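You operate a simulated robot arm through the tools that you are given. There is no shell and no other tool.

You run a simulated robot arm. Do the job below in one go: nothing can be reset, and whatever is moved stays where it is left.

Task
Jog stalled press A in reverse till it frees, then restart it.
Fine: first shut the hopper gate and back the choke off to 0; leave it running empty.

It is judged by the outcome, as a careful person would: the job done as asked, and still so three seconds after it is handed in. It fails if anything else is knocked over, pushed out of place, dropped, spilled or broken.

Robot
A 7-joint arm with a two-finger parallel gripper, fixed in place. Base frame: the origin is at the foot of the arm, x ahead of it, y to its left, z up. Readings come in m, rad, newtons and seconds.
With the tool pointing down near the work surface it reaches from about 0.4 to 0.9 m from the base axis. Its first joint turns from -2.496 to 2.496 rad. Payload 3 kg.
The TCP is the grasp point between the finger pads, 0.03 m short of the fingertips. In the tool frame z runs along the fingers and y along their closing line. The gripper opens to 0.094 m. The fingers are 0.028 m wide and 0.01 m thick; the gripper's body (0.05 by 0.096 m) begins 0.055 m behind the TCP.
Orientation is that of the tool frame in the base frame, as [roll, pitch, yaw] about the fixed x, y, z axes, in that order (R = Rz(yaw) Ry(pitch) Rx(roll)). With the fingers straight down and closing along the base's y, the tool's x points along the base's -x, its y along +y and its z along -z.

Tools
- The arm moves only by the tool send_rows. Its argument "series" is a list of rows, each a list of 6 numbers: the shift along the tool's x, y, z in units of 50 mm (1.0 is 50 mm), then the turn, a rotation vector about the tool's x, y, z in units of 8 degrees (1.0 is 8 degrees). In form: [[dx, dy, dz, wx, wy, wz], ...]. A call has 1 to 20 rows; each row shifts and turns the commanded pose from where the row before left it, along the tool's axes as they then stand. "fingers" is the gripper command, from -1 (shut) to 1 (fully open), values between in proportion, set as the call begins (left out, the last holds). A call with a number of a shift or a turn outside -1 to 1 is refused whole. Rows are played at 5 a second. More than 0.05 m and 0.15 rad between two rows, or a gripper value outside its range, and nothing of the call is played. A pose out of reach is approached as far as the arm can. The call stops where the force on the tool passes 90 N (or 10 N more than at its start, if that is more) or the arm is blocked; 0.2 s more then pass. The fingers move at their own pace (about 0.072 m/s each) and stop on an object; they squeeze with about 29 N. The grip force told is the motor's: it shows also when the fingers shut on nothing. Time passes only in rows, and 0.2 s behind the last, so rows that do not move let the fingers close. The reply holds the time, the measured pose of the TCP, the force on the tool along the base axes, the opening and the grip force, in the units named above and with some noise, with the torque about the TCP (base axes, N m) and any sound that the robot's microphone picked up.
- Cameras (640 x 400 px; columns grow to the right, rows downward): "scene" is fixed at [0.2178, 0.4988, 1.6739]; the picture's right is [-0.23, -0.97, 0.00], its down [-0.82, 0.19, -0.54] and it looks along [0.53, -0.12, -0.84] (base axes); focal length 266 px, centre (320, 200). "wrist" rides on the gripper at [0.076, 0.014, -0.102] in the tool frame; the picture's right is [-0.18, 0.98, 0.00], its down [-0.75, -0.14, -0.64] and it looks along [-0.63, -0.12, 0.77] (tool axes); focal length 243 px, centre (320, 200).
- camera(camera): a new picture of that camera. No time passes.
- locate(camera, pixels): there is no depth. For up to 12 entries [column, row, z] of the newest picture of that camera ("zoom" is the newest enlarged one), the place [x, y] in the base frame at which the ray of that pixel passes the height z, good to about 0.003 m. No time passes.
- inspect(camera, box): a new picture of the part [left, top, right, bottom] of that camera's present view, enlarged. No time passes.
- finish_job(): hands the job in; it is judged then, once.

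Leave the gripper open and the arm clear of the work at the hand-in unless told otherwise.

The tools are called after "Call:" by a JSON object that holds its "method" and its "body". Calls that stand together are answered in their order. send_rows: Moves the arm, as the interface text tells. Its arguments: {"type":"object","properties":{"series":{"type":"array","items":{"type":"array","items":{"type":"number"}}},"fingers":{"type":"number"}},"required":["series"]} The other tools are called the same way: camera (camera) takes a picture; locate (camera, pixels) gives the place at which the rays of pixels pass given heights; inspect (camera, box) takes an enlarged picture of a part of a camera's view; finish_job () hands the job in.

At the start:

```text
clock: 0.0
tool_pos: [0.4319, 0.1252, 1.361]
ee_rot: [-3.141, -0.001, 3.141]
force: [-0.3, 0.5, -0.3]
moment: [0.0, 0.0, -0.01]
finger_gap: 0.0939
finger_force: 0.1
```

scene: 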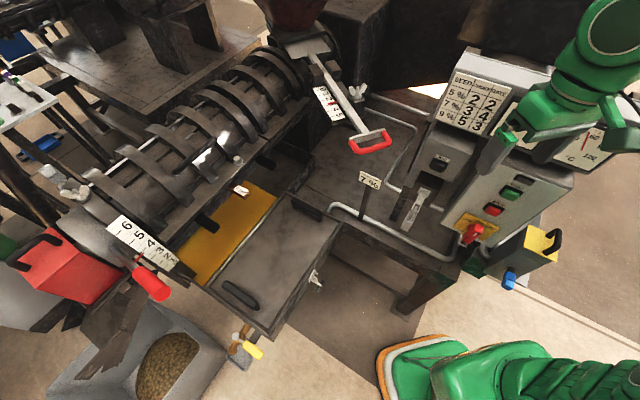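
wrist: 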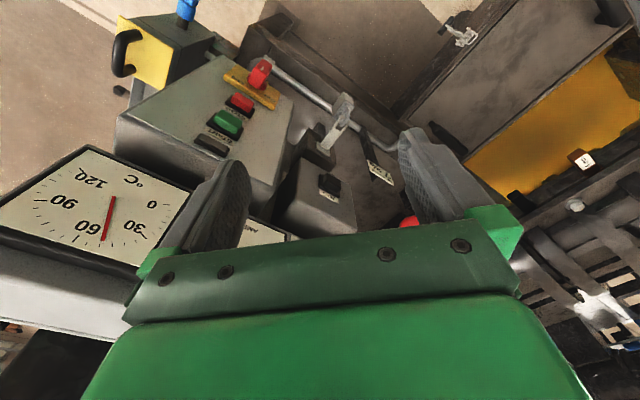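

I see a screw press with a hopper gate (red handle, about 370,142), a choke lever with scale (red handle, about 152,283), and a control box (about 480,200). I'll enlarge these areas before moving anything.

Call:
{"method": "inspect", "body": {"camera": "scene", "box": [420, 60, 600, 290]}}

Call:
{"method": "inspect", "body": {"camera": "scene", "box": [270, 20, 420, 200]}}

Call:
{"method": "inspect", "body": {"camera": "scene", "box": [60, 190, 220, 320]}}

Call:
{"method": "inspect", "body": {"camera": "wrist", "box": [100, 0, 420, 220]}}

```text
1.74 times, centred on (510, 175) of scene
```

zoom: 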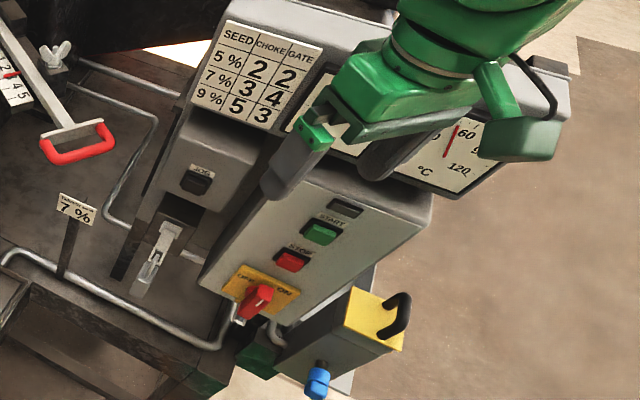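

```text
2.22 times, centred on (345, 110) of scene
```

zoom: 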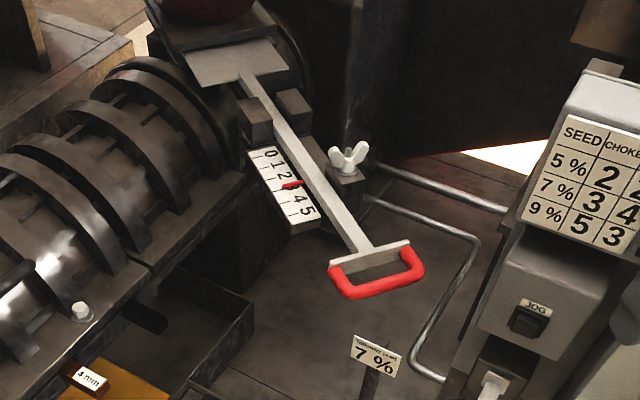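

```text
3.08 times, centred on (140, 255) of scene
```

zoom: 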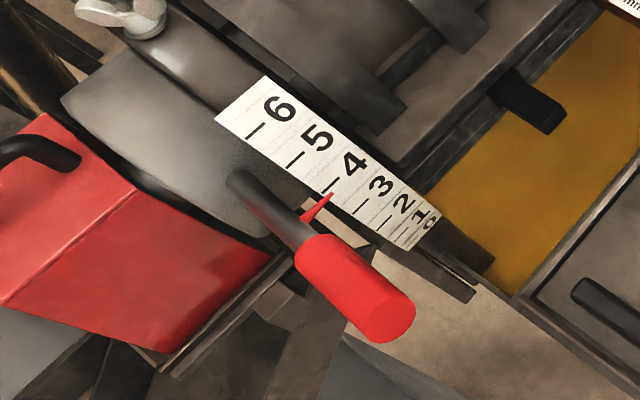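

```text
1.82 times, centred on (260, 110) of wrist
```

zoom: 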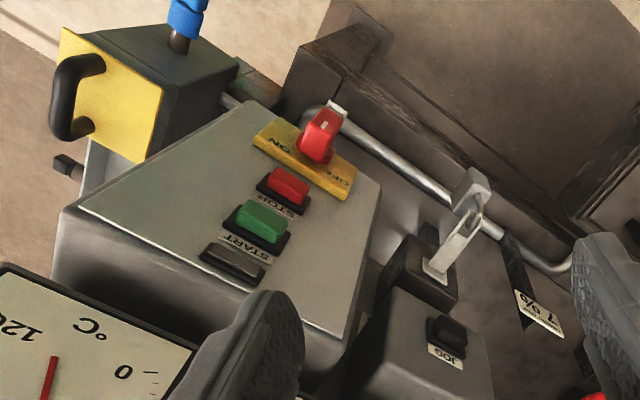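

Choke pointer reads near 4, gate pointer near 3. There's a JOG button, a lever below it, START/STOP, and a red OFF/ON rotary switch. I'll enlarge more spots to find labels, which press is A, and any locks.

Call:
{"method": "inspect", "body": {"camera": "scene", "box": [380, 130, 480, 240]}}

Call:
{"method": "inspect", "body": {"camera": "scene", "box": [440, 160, 560, 260]}}

Call:
{"method": "inspect", "body": {"camera": "scene", "box": [0, 0, 260, 160]}}

Call:
{"method": "inspect", "body": {"camera": "scene", "box": [0, 130, 130, 230]}}

Call:
{"method": "inspect", "body": {"camera": "scene", "box": [200, 0, 420, 100]}}

Call:
{"method": "inspect", "body": {"camera": "scene", "box": [180, 160, 360, 380]}}

Call:
{"method": "inspect", "body": {"camera": "wrist", "box": [220, 40, 400, 200]}}

Call:
{"method": "inspect", "body": {"camera": "wrist", "box": [500, 100, 640, 380]}}

```text
3.64 times, centred on (430, 185) of scene
```

zoom: 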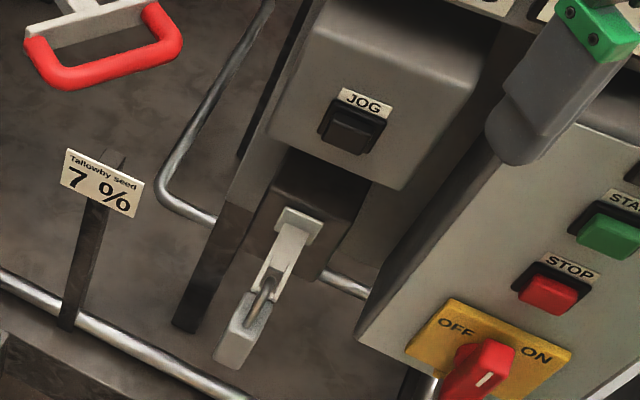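

```text
4.00 times, centred on (500, 210) of scene
```

zoom: 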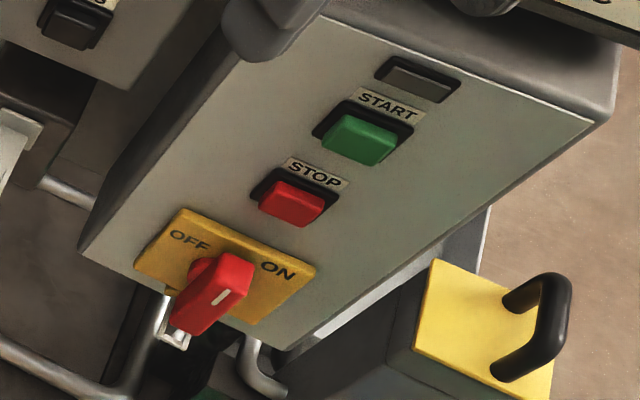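

```text
2.46 times, centred on (130, 80) of scene
```

zoom: 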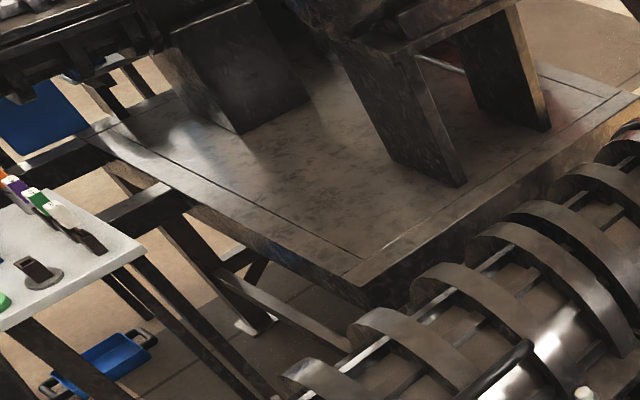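

```text
4.00 times, centred on (65, 180) of scene
```

zoom: 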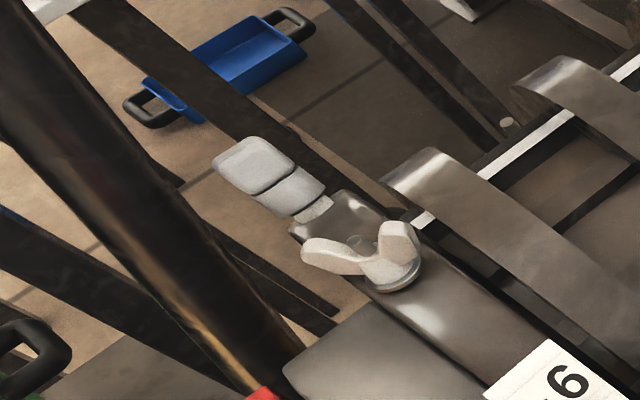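

```text
2.91 times, centred on (310, 50) of scene
```

zoom: 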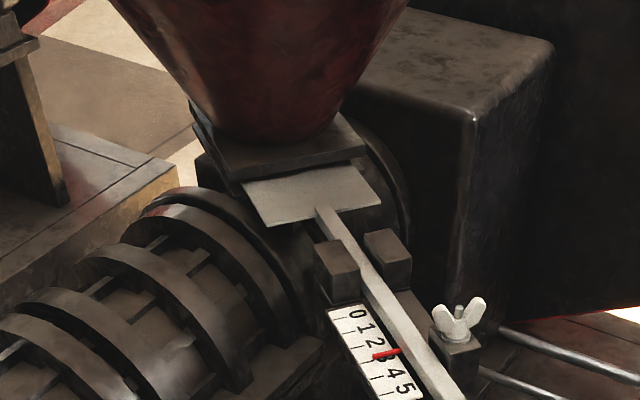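

```text
1.82 times, centred on (270, 270) of scene
```

zoom: 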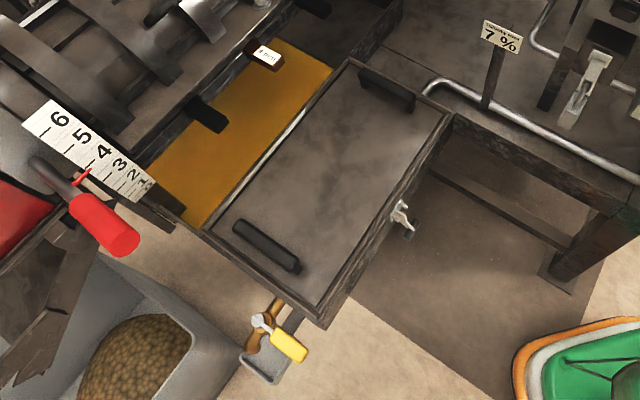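

```text
2.50 times, centred on (310, 120) of wrist
```

zoom: 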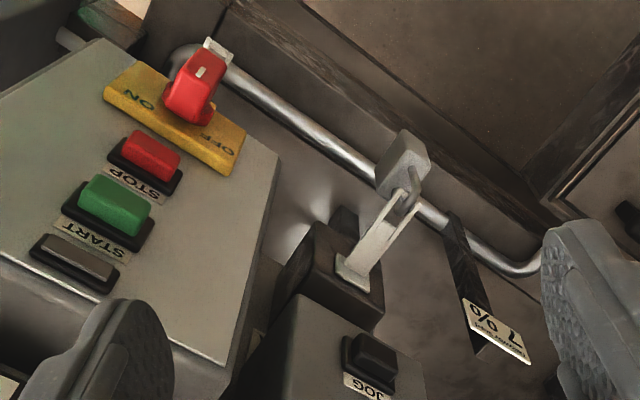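

```text
1.43 times, centred on (570, 240) of wrist
```

zoom: 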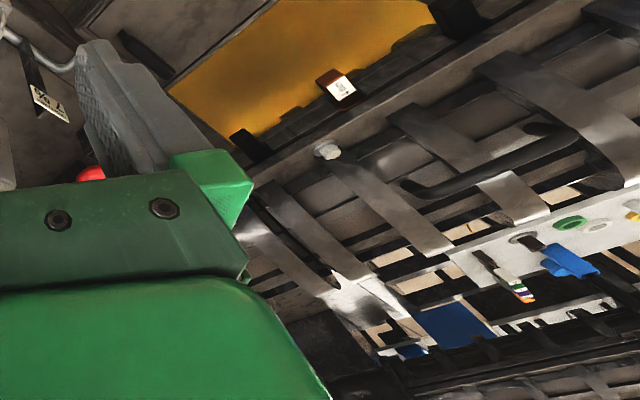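

I can triangulate roughly: JOG is at about (0.57, 0.115, 1.165), START about (0.445, 0.015, 1.185), the red rotary about (0.43, 0.03, 1.04). The lever under JOG carries something like a padlock. I'll raise the arm 0.1 m, move left and yaw the wrist camera toward the press for a second view.

Call:
{"method": "send_rows", "body": {"series": [[0, 0, -1, 0, 0, 0], [0, 0, -1, 0, 0, 0], [0, 1, 0, 0, 0, 0], [0, 1, 0, 0, 0, 0], [0, 0, 0, 0, 0, -1], [0, 0, 0, 0, 0, -1], [0, 0, 0, 0, 0, -1], [0, 0, 0, 0, 0, -1]]}}

Call:
{"method": "camera", "body": {"camera": "wrist"}}

Call:
{"method": "camera", "body": {"camera": "scene"}}

```text
clock: 1.8
tool_pos: [0.4376, 0.2288, 1.3595]
ee_rot: [-3.14, 0.0, -2.582]
force: [0.3, 0.4, 0.1]
moment: [-0.02, 0.0, -0.01]
finger_gap: 0.0942
finger_force: 0.1
out of reach, approached as far as the arm can: row 1, 2, 3, 4
```

```text
taken
```

wrist: 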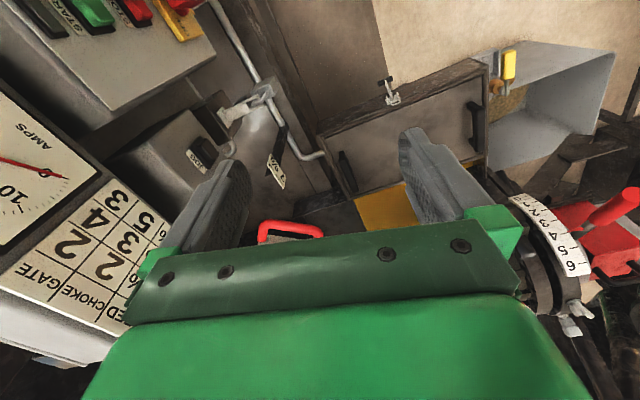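

```text
taken
```

scene: 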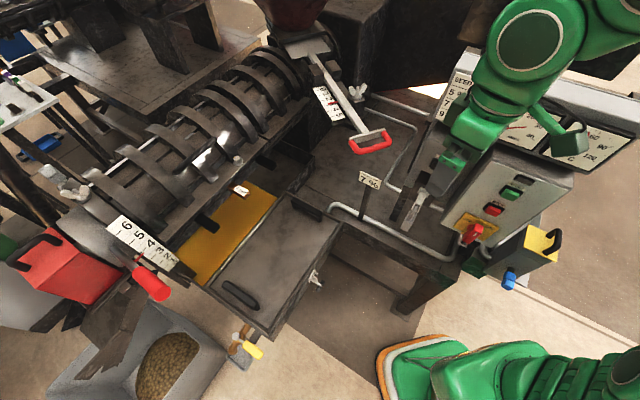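

The arm is at its height limit here. The choke is a ring with an arc scale and a red lever at wrist (615,205); the gate's red handle is at wrist (290,232). I'll get rays from both cameras to triangulate them.

Call:
{"method": "locate", "body": {"camera": "wrist", "pixels": [[615, 205, 1.0], [615, 205, 1.1], [290, 230, 1.0], [290, 230, 1.1], [197, 158, 1.1], [197, 158, 1.2], [94, 12, 1.1], [94, 12, 1.2], [262, 95, 1.0], [262, 95, 1.1]]}}

Call:
{"method": "locate", "body": {"camera": "scene", "pixels": [[152, 283, 1.0], [152, 283, 1.1], [371, 143, 1.0], [371, 143, 1.1], [441, 163, 1.1], [441, 163, 1.2], [510, 193, 1.1], [510, 193, 1.2], [415, 215, 1.0], [415, 215, 1.1], [141, 264, 1.0], [141, 264, 1.1]]}}

Call:
{"method": "inspect", "body": {"camera": "wrist", "box": [460, 120, 640, 340]}}

Call:
{"method": "inspect", "body": {"camera": "wrist", "box": [0, 0, 320, 200]}}

Call:
{"method": "inspect", "body": {"camera": "wrist", "box": [180, 70, 310, 200]}}

```text
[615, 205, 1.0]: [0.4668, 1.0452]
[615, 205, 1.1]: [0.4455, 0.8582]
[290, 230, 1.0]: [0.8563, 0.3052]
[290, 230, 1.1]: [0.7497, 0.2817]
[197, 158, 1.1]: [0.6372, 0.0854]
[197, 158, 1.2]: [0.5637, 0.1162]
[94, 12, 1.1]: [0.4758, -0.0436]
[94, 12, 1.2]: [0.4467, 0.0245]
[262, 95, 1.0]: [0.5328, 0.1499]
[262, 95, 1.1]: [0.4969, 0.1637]
```

```text
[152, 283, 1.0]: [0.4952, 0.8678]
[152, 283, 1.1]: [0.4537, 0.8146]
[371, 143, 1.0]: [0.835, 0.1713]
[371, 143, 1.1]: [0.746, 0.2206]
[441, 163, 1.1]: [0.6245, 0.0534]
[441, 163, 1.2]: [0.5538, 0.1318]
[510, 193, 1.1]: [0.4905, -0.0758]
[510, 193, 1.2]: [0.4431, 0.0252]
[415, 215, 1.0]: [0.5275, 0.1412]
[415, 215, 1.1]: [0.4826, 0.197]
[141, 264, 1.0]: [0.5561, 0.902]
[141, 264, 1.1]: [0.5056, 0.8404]
```

```text
1.82 times, centred on (550, 230) of wrist
```

zoom: 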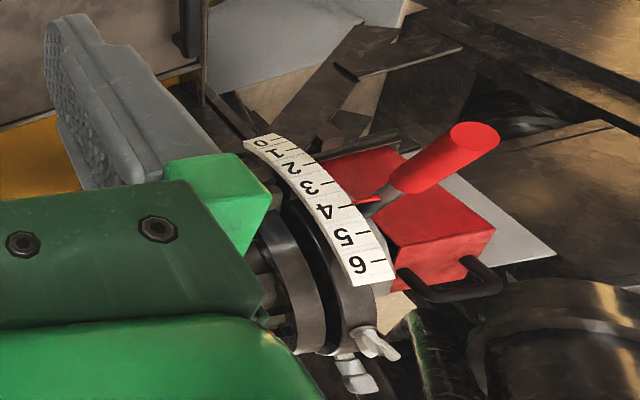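

```text
2.00 times, centred on (160, 100) of wrist
```

zoom: 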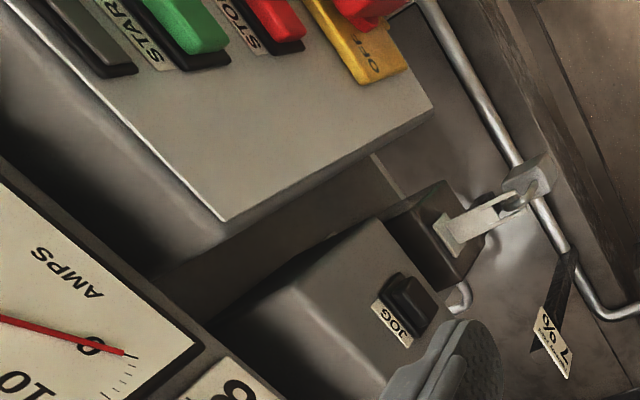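

```text
3.08 times, centred on (245, 135) of wrist
```

zoom: 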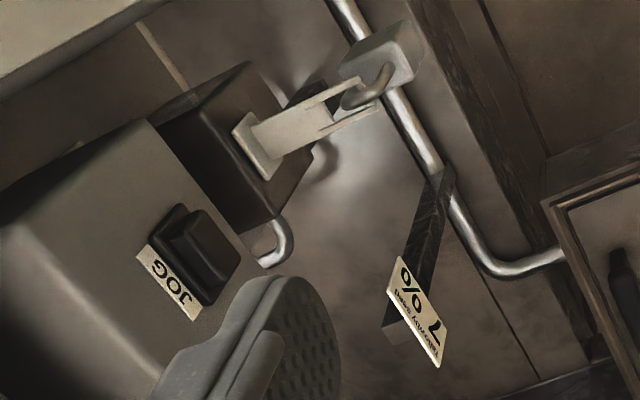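

Triangulation gives: choke handle ≈ (0.44, 0.80, 1.13), gate handle ≈ (0.667, 0.262, 1.18), JOG ≈ (0.582, 0.106, 1.167), START ≈ (0.445, 0.023, 1.198), and the padlock-like piece ≈ (0.52, 0.15, 1.02). I want the panel orientation and the height of the tall gauge box, so I'll get more rays on panel corners and the chart.

Call:
{"method": "locate", "body": {"camera": "wrist", "pixels": [[40, 268, 1.2], [40, 268, 1.3], [111, 110, 1.1], [111, 110, 1.2], [215, 53, 1.1], [215, 53, 1.2], [97, 347, 1.2], [97, 347, 1.3], [213, 127, 1.1], [213, 127, 1.2]]}}

Call:
{"method": "inspect", "body": {"camera": "scene", "box": [400, 60, 640, 260]}}

Call:
{"method": "inspect", "body": {"camera": "wrist", "box": [0, 100, 200, 380]}}

Call:
{"method": "locate", "body": {"camera": "scene", "pixels": [[496, 93, 1.2], [496, 93, 1.3], [523, 151, 1.1], [523, 151, 1.2], [460, 218, 1.1], [460, 218, 1.0], [463, 80, 1.2], [463, 80, 1.3]]}}

```text
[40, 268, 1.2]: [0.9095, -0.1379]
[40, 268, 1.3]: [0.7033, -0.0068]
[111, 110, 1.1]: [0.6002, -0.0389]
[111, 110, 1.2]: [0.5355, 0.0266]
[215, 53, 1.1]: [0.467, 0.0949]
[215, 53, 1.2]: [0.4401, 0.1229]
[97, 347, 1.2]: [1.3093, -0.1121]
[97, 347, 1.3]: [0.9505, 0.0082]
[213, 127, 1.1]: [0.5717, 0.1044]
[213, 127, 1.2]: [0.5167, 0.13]
```

```text
2.00 times, centred on (520, 160) of scene
```

zoom: 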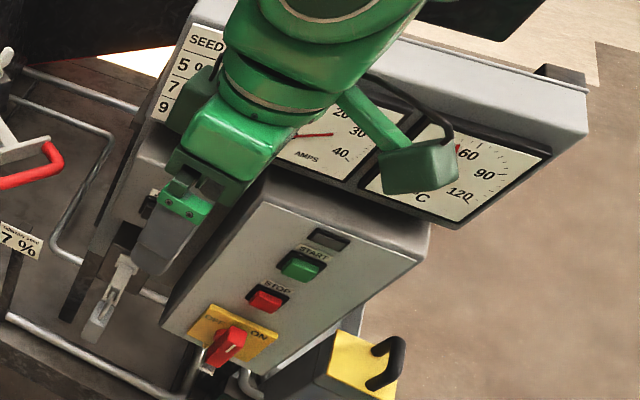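

```text
1.43 times, centred on (100, 240) of wrist
```

zoom: 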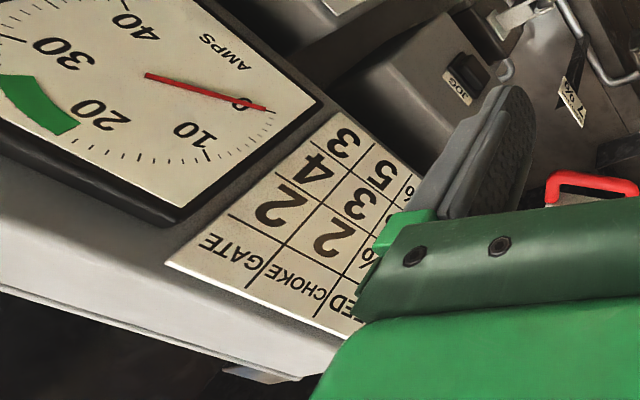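

```text
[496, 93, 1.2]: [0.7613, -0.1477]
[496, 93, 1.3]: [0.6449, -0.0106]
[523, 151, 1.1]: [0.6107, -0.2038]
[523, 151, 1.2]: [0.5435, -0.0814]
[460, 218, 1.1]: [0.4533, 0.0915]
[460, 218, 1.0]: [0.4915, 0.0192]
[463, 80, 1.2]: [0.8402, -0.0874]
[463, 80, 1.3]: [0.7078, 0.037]
```

The gauge board stands up to about z 1.4 behind the panel, so I'll stay in front of it. I'll turn the wrist camera toward the panel (clockwise about 72°) and back off for a square look at it.

Call:
{"method": "send_rows", "body": {"series": [[0, 0, 0, 0, 0, 1], [0, 0, 0, 0, 0, 1], [0, 0, 0, 0, 0, 1], [0, 0, 0, 0, 0, 1], [0.6, 0, 0, 0, 0, 1], [0.6, 0, 0, 0, 0, 1], [0.6, 0, 0, 0, 0, 1], [0, 0, 0, 0, 0, 1], [0, 0, 0, 0, 0, 1]]}}

Call:
{"method": "camera", "body": {"camera": "wrist"}}

Call:
{"method": "camera", "body": {"camera": "scene"}}

Call:
{"method": "inspect", "body": {"camera": "wrist", "box": [160, 0, 480, 200]}}

```text
clock: 4.0
tool_pos: [0.3848, 0.2472, 1.3203]
ee_rot: [-3.057, -0.075, 2.427]
force: [0.3, 0.0, -1.0]
moment: [0.03, -0.04, 0.03]
finger_gap: 0.0939
finger_force: 0.0
stopped in row 9: the arm was blocked; the commanded pose is now the measured one
```

```text
taken
```

wrist: 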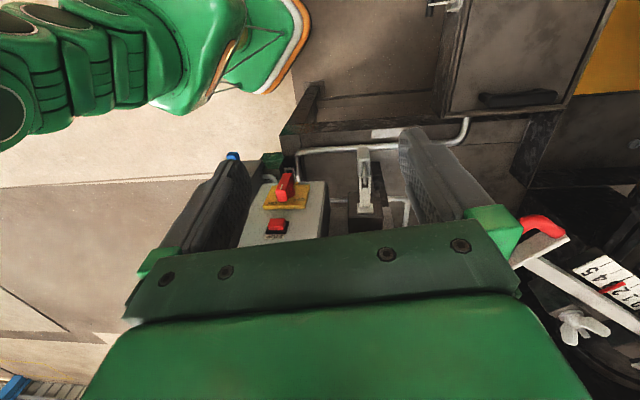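

```text
taken
```

scene: 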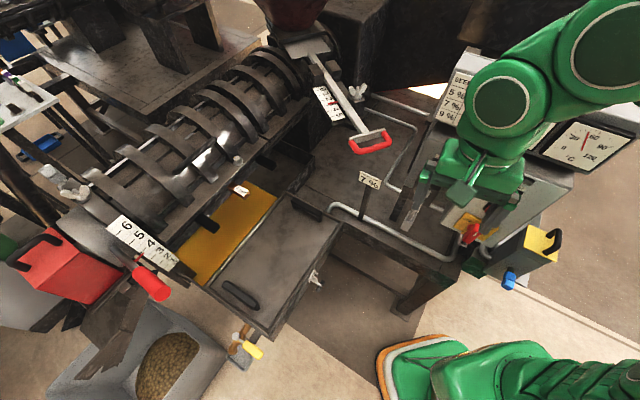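

```text
2.00 times, centred on (320, 100) of wrist
```

zoom: 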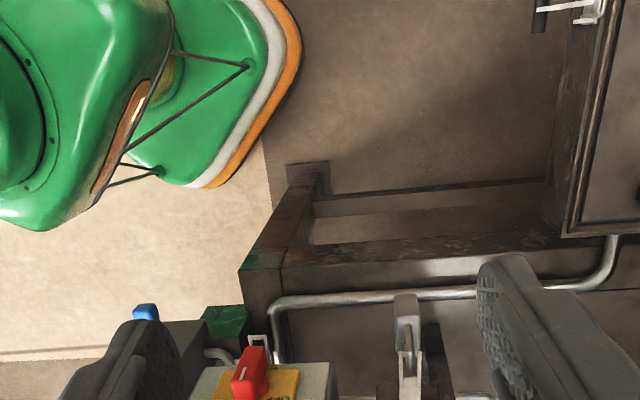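

The arm hit a joint limit there (no contact force). The gripper hides the far region in this view; I'll pin the panel's plane from rays to its corners and buttons in the current views.

Call:
{"method": "locate", "body": {"camera": "scene", "pixels": [[441, 223, 1.0], [441, 223, 1.1], [501, 161, 1.1], [501, 161, 1.2], [474, 232, 1.0], [474, 232, 1.1], [493, 210, 1.1], [493, 210, 1.2], [574, 187, 1.1], [574, 187, 1.2], [412, 218, 1.0], [412, 218, 1.1]]}}

Call:
{"method": "inspect", "body": {"camera": "wrist", "box": [220, 130, 430, 260]}}

Call:
{"method": "locate", "body": {"camera": "wrist", "pixels": [[328, 182, 1.0], [328, 182, 1.1], [285, 188, 1.0], [285, 188, 1.1], [277, 226, 1.1], [277, 226, 1.2], [363, 180, 1.0], [363, 180, 1.1]]}}

```text
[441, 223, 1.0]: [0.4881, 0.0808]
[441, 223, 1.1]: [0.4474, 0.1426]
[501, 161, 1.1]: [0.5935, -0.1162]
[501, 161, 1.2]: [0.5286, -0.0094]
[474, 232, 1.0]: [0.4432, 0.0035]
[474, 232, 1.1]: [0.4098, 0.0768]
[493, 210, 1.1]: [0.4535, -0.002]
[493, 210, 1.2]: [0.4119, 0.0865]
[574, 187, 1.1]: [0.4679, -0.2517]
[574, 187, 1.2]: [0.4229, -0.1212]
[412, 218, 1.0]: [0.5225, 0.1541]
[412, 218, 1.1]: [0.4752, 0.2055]
```

```text
3.05 times, centred on (325, 195) of wrist
```

zoom: 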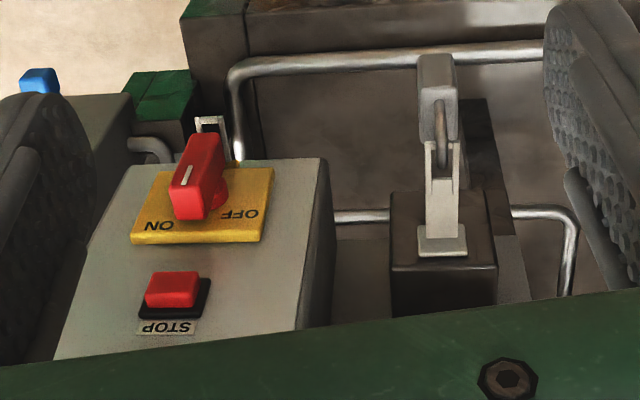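

```text
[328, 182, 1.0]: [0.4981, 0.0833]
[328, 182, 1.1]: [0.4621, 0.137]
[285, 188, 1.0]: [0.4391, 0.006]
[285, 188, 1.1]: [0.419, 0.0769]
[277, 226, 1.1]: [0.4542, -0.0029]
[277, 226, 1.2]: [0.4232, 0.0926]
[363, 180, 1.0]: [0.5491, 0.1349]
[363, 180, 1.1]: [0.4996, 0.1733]
```

The knob and the forked lever are visible at wrist (285,188) and (363,175). I'll zoom in tight on each.

Call:
{"method": "inspect", "body": {"camera": "wrist", "box": [335, 140, 395, 180]}}

Call:
{"method": "inspect", "body": {"camera": "wrist", "box": [255, 165, 315, 205]}}

Call:
{"method": "inspect", "body": {"camera": "wrist", "box": [520, 200, 640, 360]}}

Call:
{"method": "inspect", "body": {"camera": "scene", "box": [395, 185, 445, 230]}}

Call:
{"method": "inspect", "body": {"camera": "scene", "box": [110, 230, 170, 300]}}

Call:
{"method": "inspect", "body": {"camera": "scene", "box": [300, 70, 380, 130]}}

```text
10.00 times, centred on (365, 160) of wrist
```

zoom: 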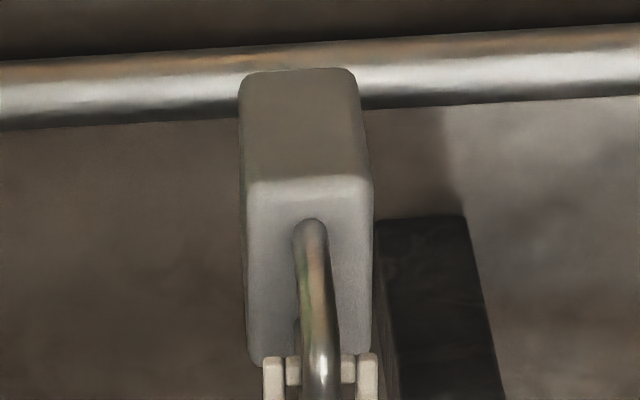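

```text
10.00 times, centred on (285, 185) of wrist
```

zoom: 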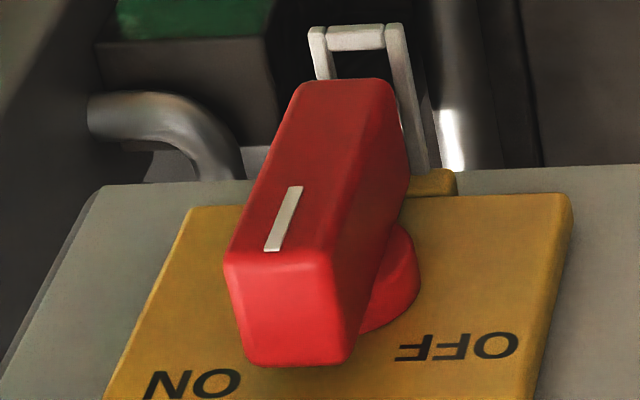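

```text
2.50 times, centred on (580, 280) of wrist
```

zoom: 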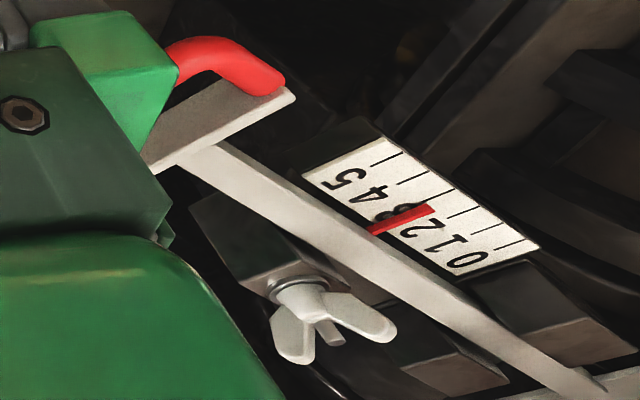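

```text
8.89 times, centred on (420, 208) of scene
```

zoom: 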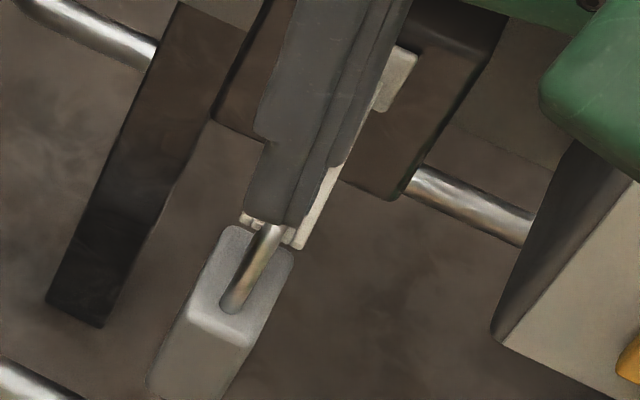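

```text
5.71 times, centred on (140, 265) of scene
```

zoom: 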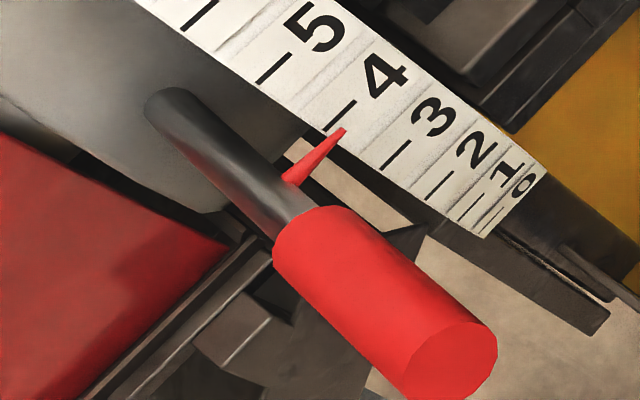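

```text
6.67 times, centred on (340, 100) of scene
```

zoom: 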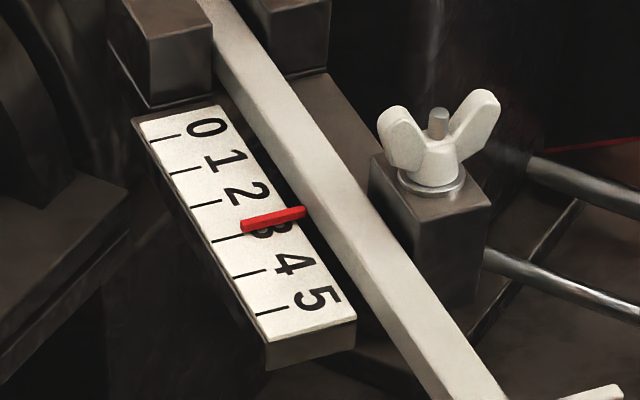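

The rotary's mark points at ON. Gate pointer is about 2.7–3 and choke about 3.8. There are wing nuts next to the gate slide and at the choke. I'll check for tags reading A/B and zoom on remaining spots.

Call:
{"method": "inspect", "body": {"camera": "scene", "box": [215, 170, 275, 210]}}

Call:
{"method": "inspect", "body": {"camera": "scene", "box": [350, 160, 400, 200]}}

Call:
{"method": "inspect", "body": {"camera": "scene", "box": [250, 0, 350, 60]}}

Call:
{"method": "inspect", "body": {"camera": "scene", "box": [0, 60, 120, 240]}}

Call:
{"method": "inspect", "body": {"camera": "scene", "box": [30, 155, 110, 215]}}

Call:
{"method": "inspect", "body": {"camera": "scene", "box": [490, 220, 570, 300]}}

Call:
{"method": "inspect", "body": {"camera": "scene", "box": [180, 120, 260, 200]}}

Call:
{"method": "inspect", "body": {"camera": "scene", "box": [0, 0, 240, 60]}}

```text
10.00 times, centred on (245, 190) of scene
```

zoom: 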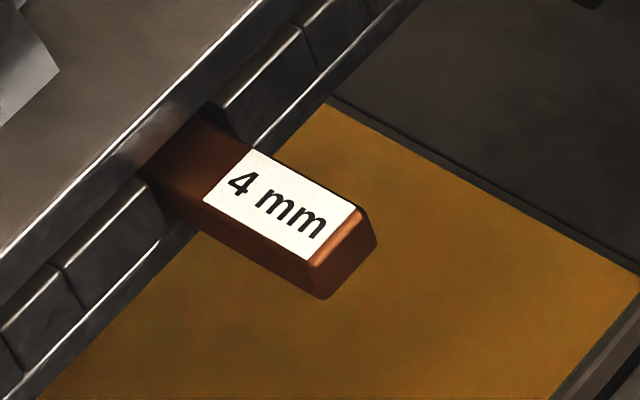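

```text
10.00 times, centred on (375, 180) of scene
```

zoom: 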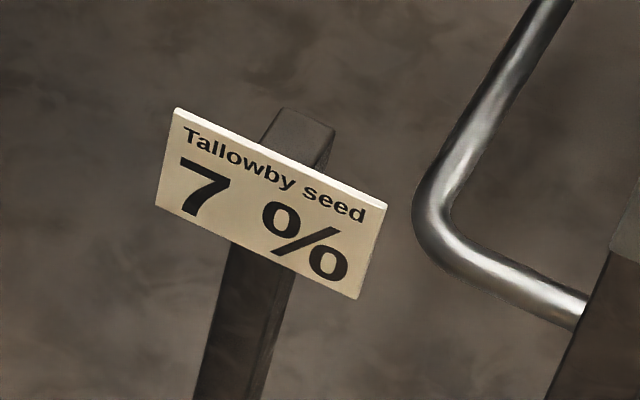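

```text
6.40 times, centred on (300, 30) of scene
```

zoom: 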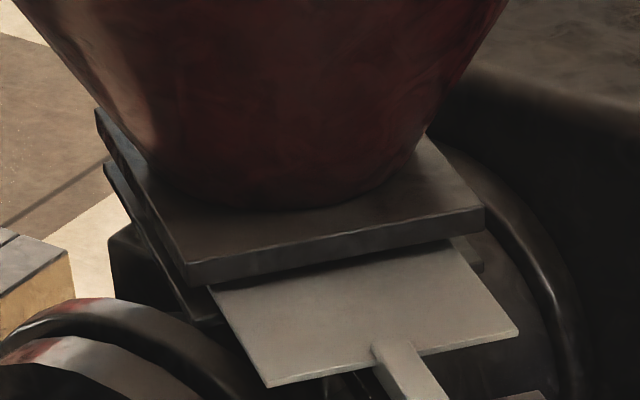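

```text
2.22 times, centred on (60, 150) of scene
```

zoom: 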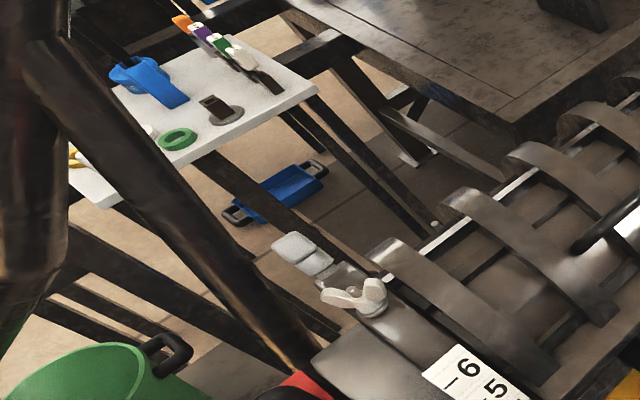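

```text
6.67 times, centred on (70, 185) of scene
```

zoom: 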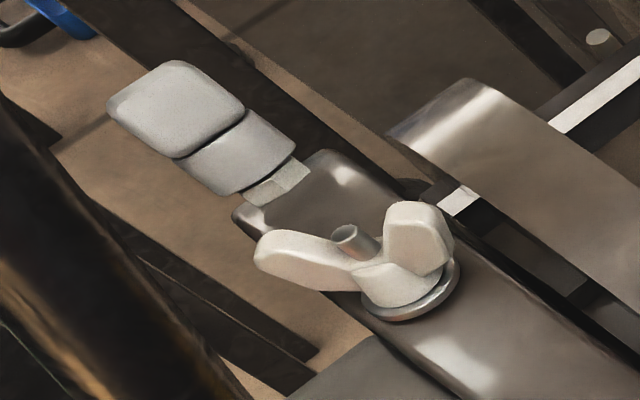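

```text
5.00 times, centred on (530, 260) of scene
```

zoom: 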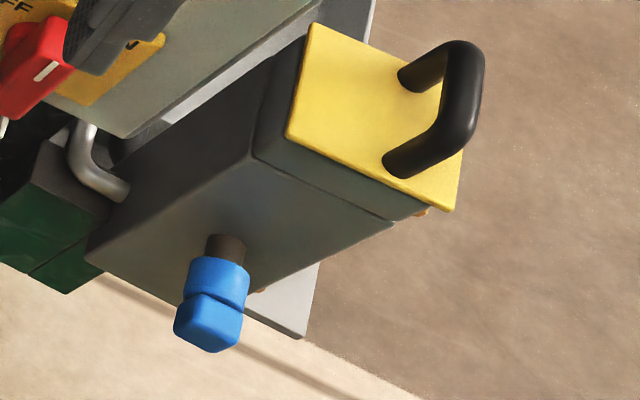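

```text
5.00 times, centred on (220, 160) of scene
```

zoom: 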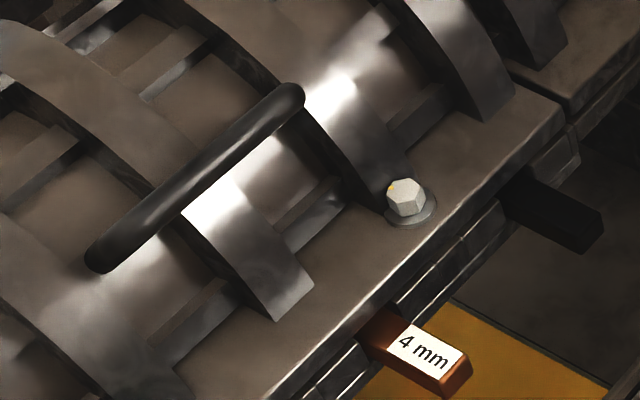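

```text
2.67 times, centred on (120, 30) of scene
```

zoom: 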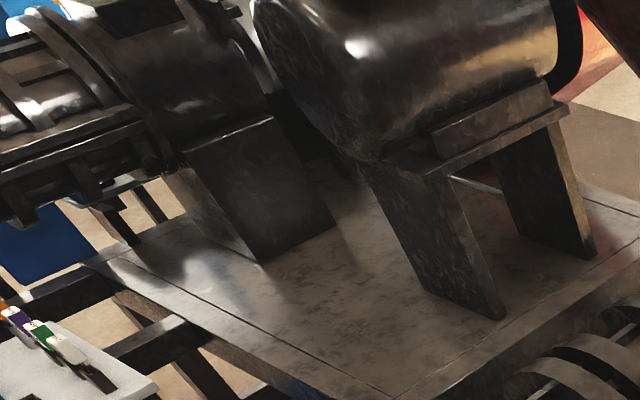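

The press within reach is A (the one behind on another bench is out of reach). I start with the gate. I need the slide direction, so I locate several points along the rod and handle at z≈1.18 from the scene picture.

Call:
{"method": "inspect", "body": {"camera": "scene", "box": [330, 100, 410, 160]}}

Call:
{"method": "locate", "body": {"camera": "scene", "pixels": [[371, 146, 1.18], [349, 141, 1.18], [391, 133, 1.18], [370, 134, 1.18], [358, 130, 1.18], [330, 80, 1.18], [316, 58, 1.18], [283, 52, 1.2], [328, 43, 1.2], [371, 146, 1.2], [316, 58, 1.2]]}}

```text
6.67 times, centred on (370, 130) of scene
```

zoom: 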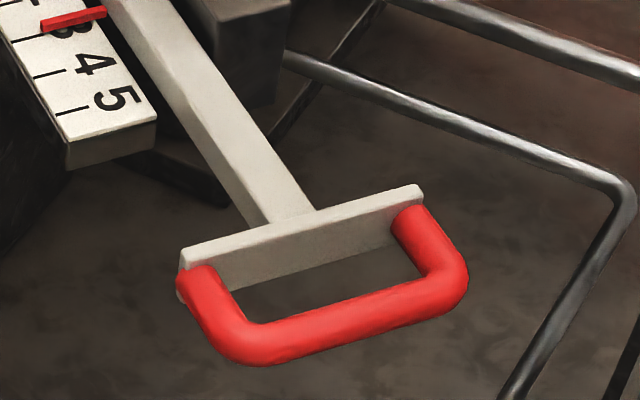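

```text
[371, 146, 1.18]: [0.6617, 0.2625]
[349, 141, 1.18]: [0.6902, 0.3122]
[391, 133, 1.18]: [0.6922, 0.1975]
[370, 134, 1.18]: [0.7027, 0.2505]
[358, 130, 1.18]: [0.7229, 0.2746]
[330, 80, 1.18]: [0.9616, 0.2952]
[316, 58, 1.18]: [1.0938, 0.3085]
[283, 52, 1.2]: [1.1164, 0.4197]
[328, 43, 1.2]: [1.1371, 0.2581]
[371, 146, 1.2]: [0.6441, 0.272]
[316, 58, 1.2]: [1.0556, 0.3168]
```

The slide runs nearly along +x, and the red handle bar lies along y centred at about (0.655, 0.257, 1.18). Plan: push on its near side with closed fingers toward +x. First I level the tool, return yaw to nominal and close the fingers.

Call:
{"method": "send_rows", "body": {"series": [[0, 0, 0, 0, 0, -1], [0, 0, 0, -0.524, -0.617, 0], [0, 0, 0, 0, 0, -1], [0, 0, 0, 0, 0, -1], [0, 0, 0, 0, 0, -1], [0, 0, 0, 0, 0, -1], [0, 0, 0, 0, 0, -0.12], [0, 0, 0, 0, 0, 0]], "fingers": -1}}

Call:
{"method": "camera", "body": {"camera": "wrist"}}

Call:
{"method": "locate", "body": {"camera": "scene", "pixels": [[374, 149, 1.16], [374, 149, 1.18], [374, 149, 1.2], [358, 151, 1.18], [390, 143, 1.18]]}}

```text
clock: 5.8
tool_pos: [0.3832, 0.2474, 1.3218]
ee_rot: [-3.14, 0.004, -3.136]
force: [-0.7, 0.0, -0.3]
moment: [0.04, -0.02, 0.02]
finger_gap: 0.0
finger_force: 29.0
```

```text
taken
```

wrist: 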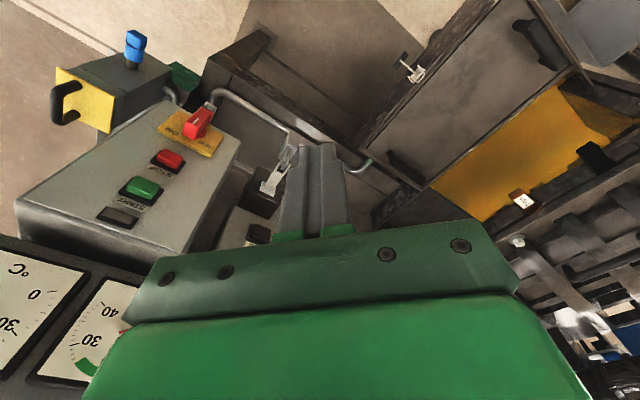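

```text
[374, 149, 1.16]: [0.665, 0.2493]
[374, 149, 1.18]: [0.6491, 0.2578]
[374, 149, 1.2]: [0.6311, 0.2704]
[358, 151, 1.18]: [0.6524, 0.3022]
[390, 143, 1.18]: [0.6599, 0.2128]
```

Handle bar refined to about (0.65, 0.262, 1.187); the space below at x≈0.57 is clear down to about z 1.0. I move to x≈0.575, then lower to TCP z≈1.19, still short of the handle.

Call:
{"method": "send_rows", "body": {"series": [[-0.95, 0.1, 0, 0, 0, 0], [-0.95, 0.1, 0, 0, 0, 0], [-0.95, 0.1, 0, 0, 0, 0], [-0.95, 0, 0, 0, 0, 0], [0, 0, 0.9, 0, 0, 0], [0, 0, 0.9, 0, 0, 0], [0, 0, 0.8, 0, 0, 0]]}}

Call:
{"method": "camera", "body": {"camera": "scene"}}

Call:
{"method": "camera", "body": {"camera": "wrist"}}

Call:
{"method": "inspect", "body": {"camera": "scene", "box": [300, 60, 460, 180]}}

```text
clock: 7.4
tool_pos: [0.5509, 0.2621, 1.1875]
ee_rot: [-3.14, 0.003, -3.136]
force: [-0.3, 0.4, 0.9]
moment: [-0.01, 0.0, -0.01]
finger_gap: 0.0
finger_force: 29.5
out of reach, approached as far as the arm can: row 4
```

```text
taken
```

scene: 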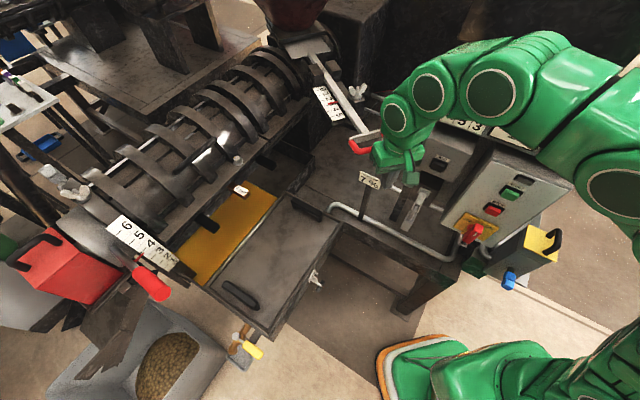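

```text
taken
```

wrist: 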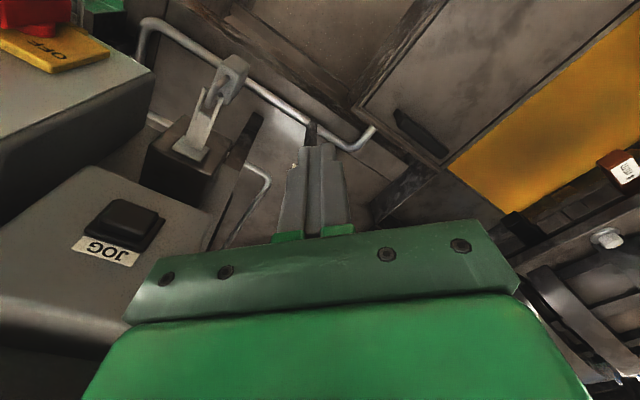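

```text
3.33 times, centred on (380, 120) of scene
```

zoom: 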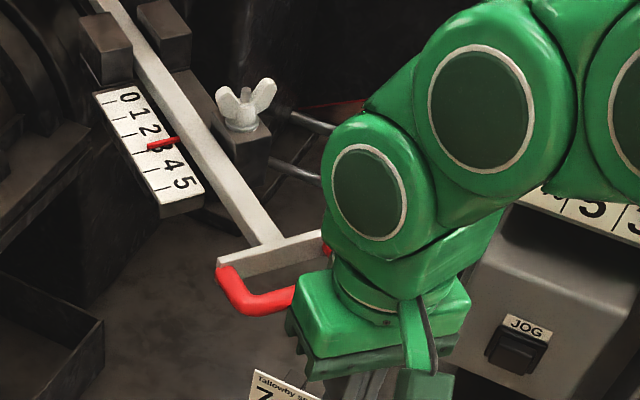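

Fingers stand short of the handle at y 0.262, about 0.08 m away. Now I advance in small steps toward +x until contact, watching force.

Call:
{"method": "send_rows", "body": {"series": [[-0.3, 0, 0, 0, 0, 0], [-0.3, 0, 0, 0, 0, 0], [-0.3, 0, 0, 0, 0, 0], [-0.2, 0, 0, 0, 0, 0], [-0.2, 0, 0, 0, 0, 0]]}}

Call:
{"method": "inspect", "body": {"camera": "scene", "box": [300, 60, 460, 180]}}

```text
clock: 8.6
tool_pos: [0.6157, 0.2629, 1.1872]
ee_rot: [-3.14, 0.003, -3.136]
force: [0.4, 0.3, 0.4]
moment: [0.0, -0.01, -0.01]
finger_gap: 0.0
finger_force: 28.8
```

```text
3.33 times, centred on (380, 120) of scene
```

zoom: 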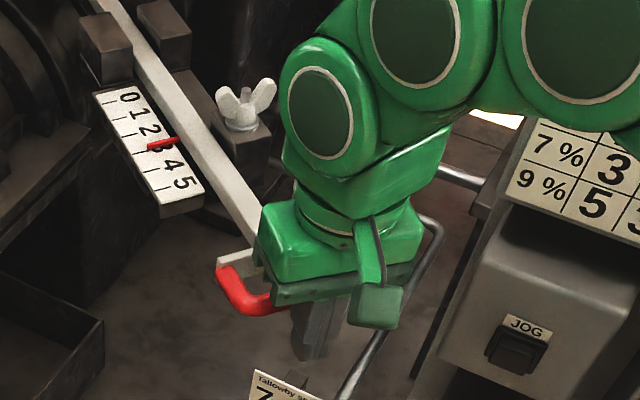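

No contact yet (force ~0). I keep advancing in 10 mm steps.

Call:
{"method": "send_rows", "body": {"series": [[-0.2, 0, 0, 0, 0, 0], [-0.2, 0, 0, 0, 0, 0], [-0.2, 0, 0, 0, 0, 0]]}}

Call:
{"method": "inspect", "body": {"camera": "scene", "box": [300, 60, 460, 180]}}

```text
clock: 9.4
tool_pos: [0.646, 0.2624, 1.1864]
ee_rot: [-3.138, 0.001, -3.136]
force: [-10.2, 3.1, -4.3]
moment: [-0.11, -0.04, 0.16]
finger_gap: 0.0
finger_force: 29.5
```

```text
3.33 times, centred on (380, 120) of scene
```

zoom: 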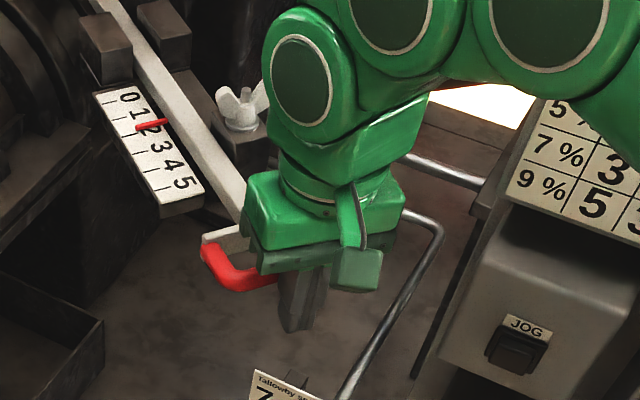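

Contact: about 10 N and the pointer moved from ~2.8 to ~1.8, so the gate slides freely. I continue pushing in small steps.

Call:
{"method": "send_rows", "body": {"series": [[-0.2, 0, 0, 0, 0, 0], [-0.2, 0, 0, 0, 0, 0], [-0.1, 0, 0, 0, 0, 0]]}}

Call:
{"method": "inspect", "body": {"camera": "scene", "box": [300, 60, 460, 180]}}

```text
clock: 10.2
tool_pos: [0.6702, 0.2635, 1.1874]
ee_rot: [-3.141, 0.005, -3.137]
force: [-9.0, 4.1, 0.8]
moment: [0.02, -0.07, 0.24]
finger_gap: 0.0
finger_force: 29.4
```

```text
3.33 times, centred on (380, 120) of scene
```

zoom: 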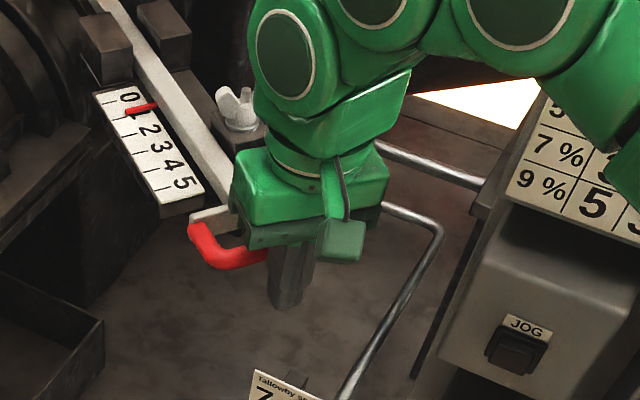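

Pointer is near 0.9 with ~9 N. About 20 mm more to zero; I continue in finer steps and watch for the end stop.

Call:
{"method": "send_rows", "body": {"series": [[-0.15, 0, 0, 0, 0, 0], [-0.15, 0, 0, 0, 0, 0], [-0.1, 0, 0, 0, 0, 0], [0, 0, 0, 0, 0, 0]]}}

Call:
{"method": "inspect", "body": {"camera": "scene", "box": [300, 60, 380, 120]}}

```text
clock: 11.2
tool_pos: [0.6904, 0.2627, 1.1894]
ee_rot: [3.141, 0.006, -3.138]
force: [-7.7, 3.0, 0.6]
moment: [0.04, -0.06, 0.15]
finger_gap: 0.0001
finger_force: 28.9
```

```text
6.67 times, centred on (340, 90) of scene
```

zoom: 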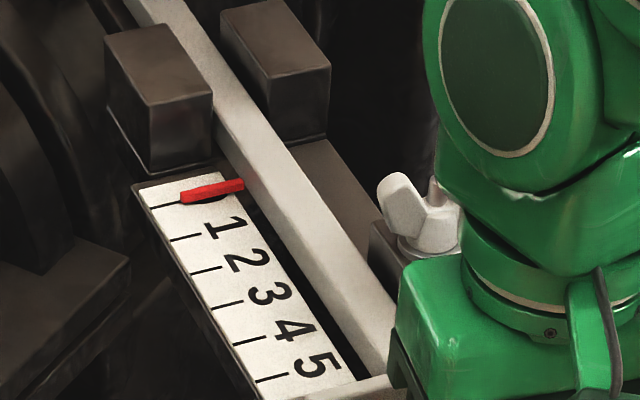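

The pointer is at about 0, but it may be slightly short of the stop. I push gently a few mm more until the force rises.

Call:
{"method": "send_rows", "body": {"series": [[-0.08, 0, 0, 0, 0, 0], [-0.08, 0, 0, 0, 0, 0], [0, 0, 0, 0, 0, 0]]}}

Call:
{"method": "inspect", "body": {"camera": "scene", "box": [300, 60, 380, 120]}}

```text
clock: 12.0
tool_pos: [0.6945, 0.2634, 1.1882]
ee_rot: [-3.137, -0.002, -3.134]
force: [-88.9, -18.0, 10.7]
moment: [0.24, -0.69, 0.98]
finger_gap: 0.0
finger_force: 28.6
```

```text
6.67 times, centred on (340, 90) of scene
```

zoom: 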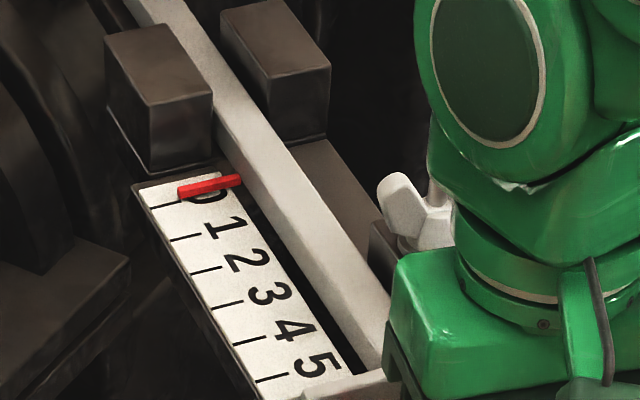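

Force jumped to 89 N: the gate is against its end stop, fully shut. I back straight off and rise.

Call:
{"method": "send_rows", "body": {"series": [[0.3, 0, 0, 0, 0, 0], [0.9, 0, 0, 0, 0, 0], [0.9, 0, 0, 0, 0, 0], [0.3, 0, -0.8, 0, 0, 0], [0, 0, -0.9, 0, 0, 0]]}}

Call:
{"method": "inspect", "body": {"camera": "scene", "box": [300, 50, 420, 150]}}

Call:
{"method": "camera", "body": {"camera": "wrist"}}

```text
clock: 13.2
tool_pos: [0.5775, 0.2651, 1.2728]
ee_rot: [-3.141, 0.003, -3.136]
force: [-0.1, 0.6, -0.7]
moment: [0.02, 0.0, -0.02]
finger_gap: 0.0
finger_force: 29.0
```

```text
4.00 times, centred on (360, 100) of scene
```

zoom: 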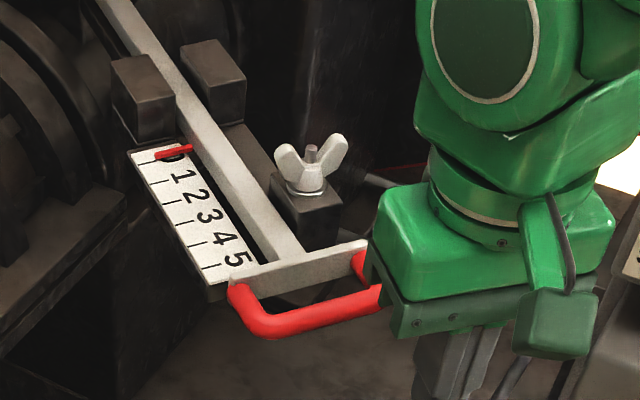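

```text
taken
```

wrist: 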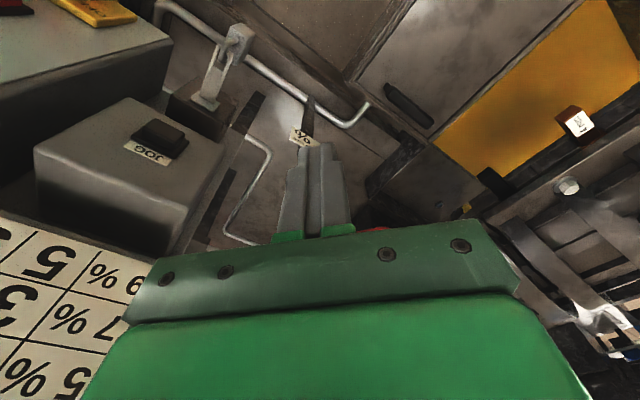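

The gate is shut and the pointer sits at 0. Next the choke. I move across (all clear below) to about (0.375, 0.65, 1.30) and yaw toward the choke ring for a good view.

Call:
{"method": "send_rows", "body": {"series": [[0.45, 0.8, -0.07, 0, 0, 0], [0.45, 0.8, -0.07, 0, 0, 0], [0.45, 0.8, -0.07, 0, 0, 0], [0.45, 0.8, -0.07, 0, 0, 0], [0.45, 0.8, -0.07, 0, 0, 0], [0.45, 0.8, -0.07, 0, 0, 0], [0.45, 0.8, -0.07, 0, 0, 0], [0.45, 0.8, -0.07, 0, 0, 0], [0.45, 0.8, -0.07, 0, 0, 0], [0, 0, 0, 0, 0, -1], [0, 0, 0, 0, 0, -1], [0, 0, 0, 0, 0, -1], [0, 0, 0, 0, 0, -1], [0, 0, 0, 0, 0, -1], [0, 0, 0, 0, 0, -1]]}}

Call:
{"method": "camera", "body": {"camera": "scene"}}

Call:
{"method": "camera", "body": {"camera": "wrist"}}

```text
clock: 16.4
tool_pos: [0.4034, 0.5591, 1.2518]
ee_rot: [-3.138, 0.002, -2.296]
force: [-0.4, -0.3, -0.4]
moment: [0.02, 0.01, 0.02]
finger_gap: 0.0
finger_force: 29.0
out of reach, approached as far as the arm can: row 6, 8, 9
```

```text
taken
```

scene: 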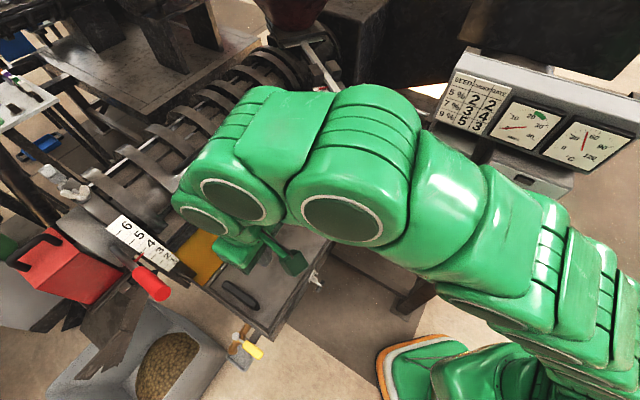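

```text
taken
```

wrist: 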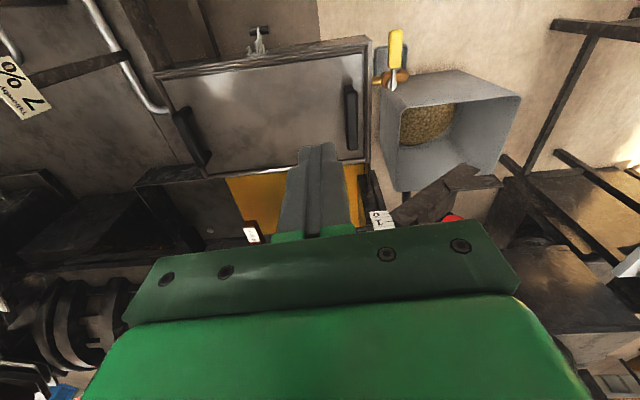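

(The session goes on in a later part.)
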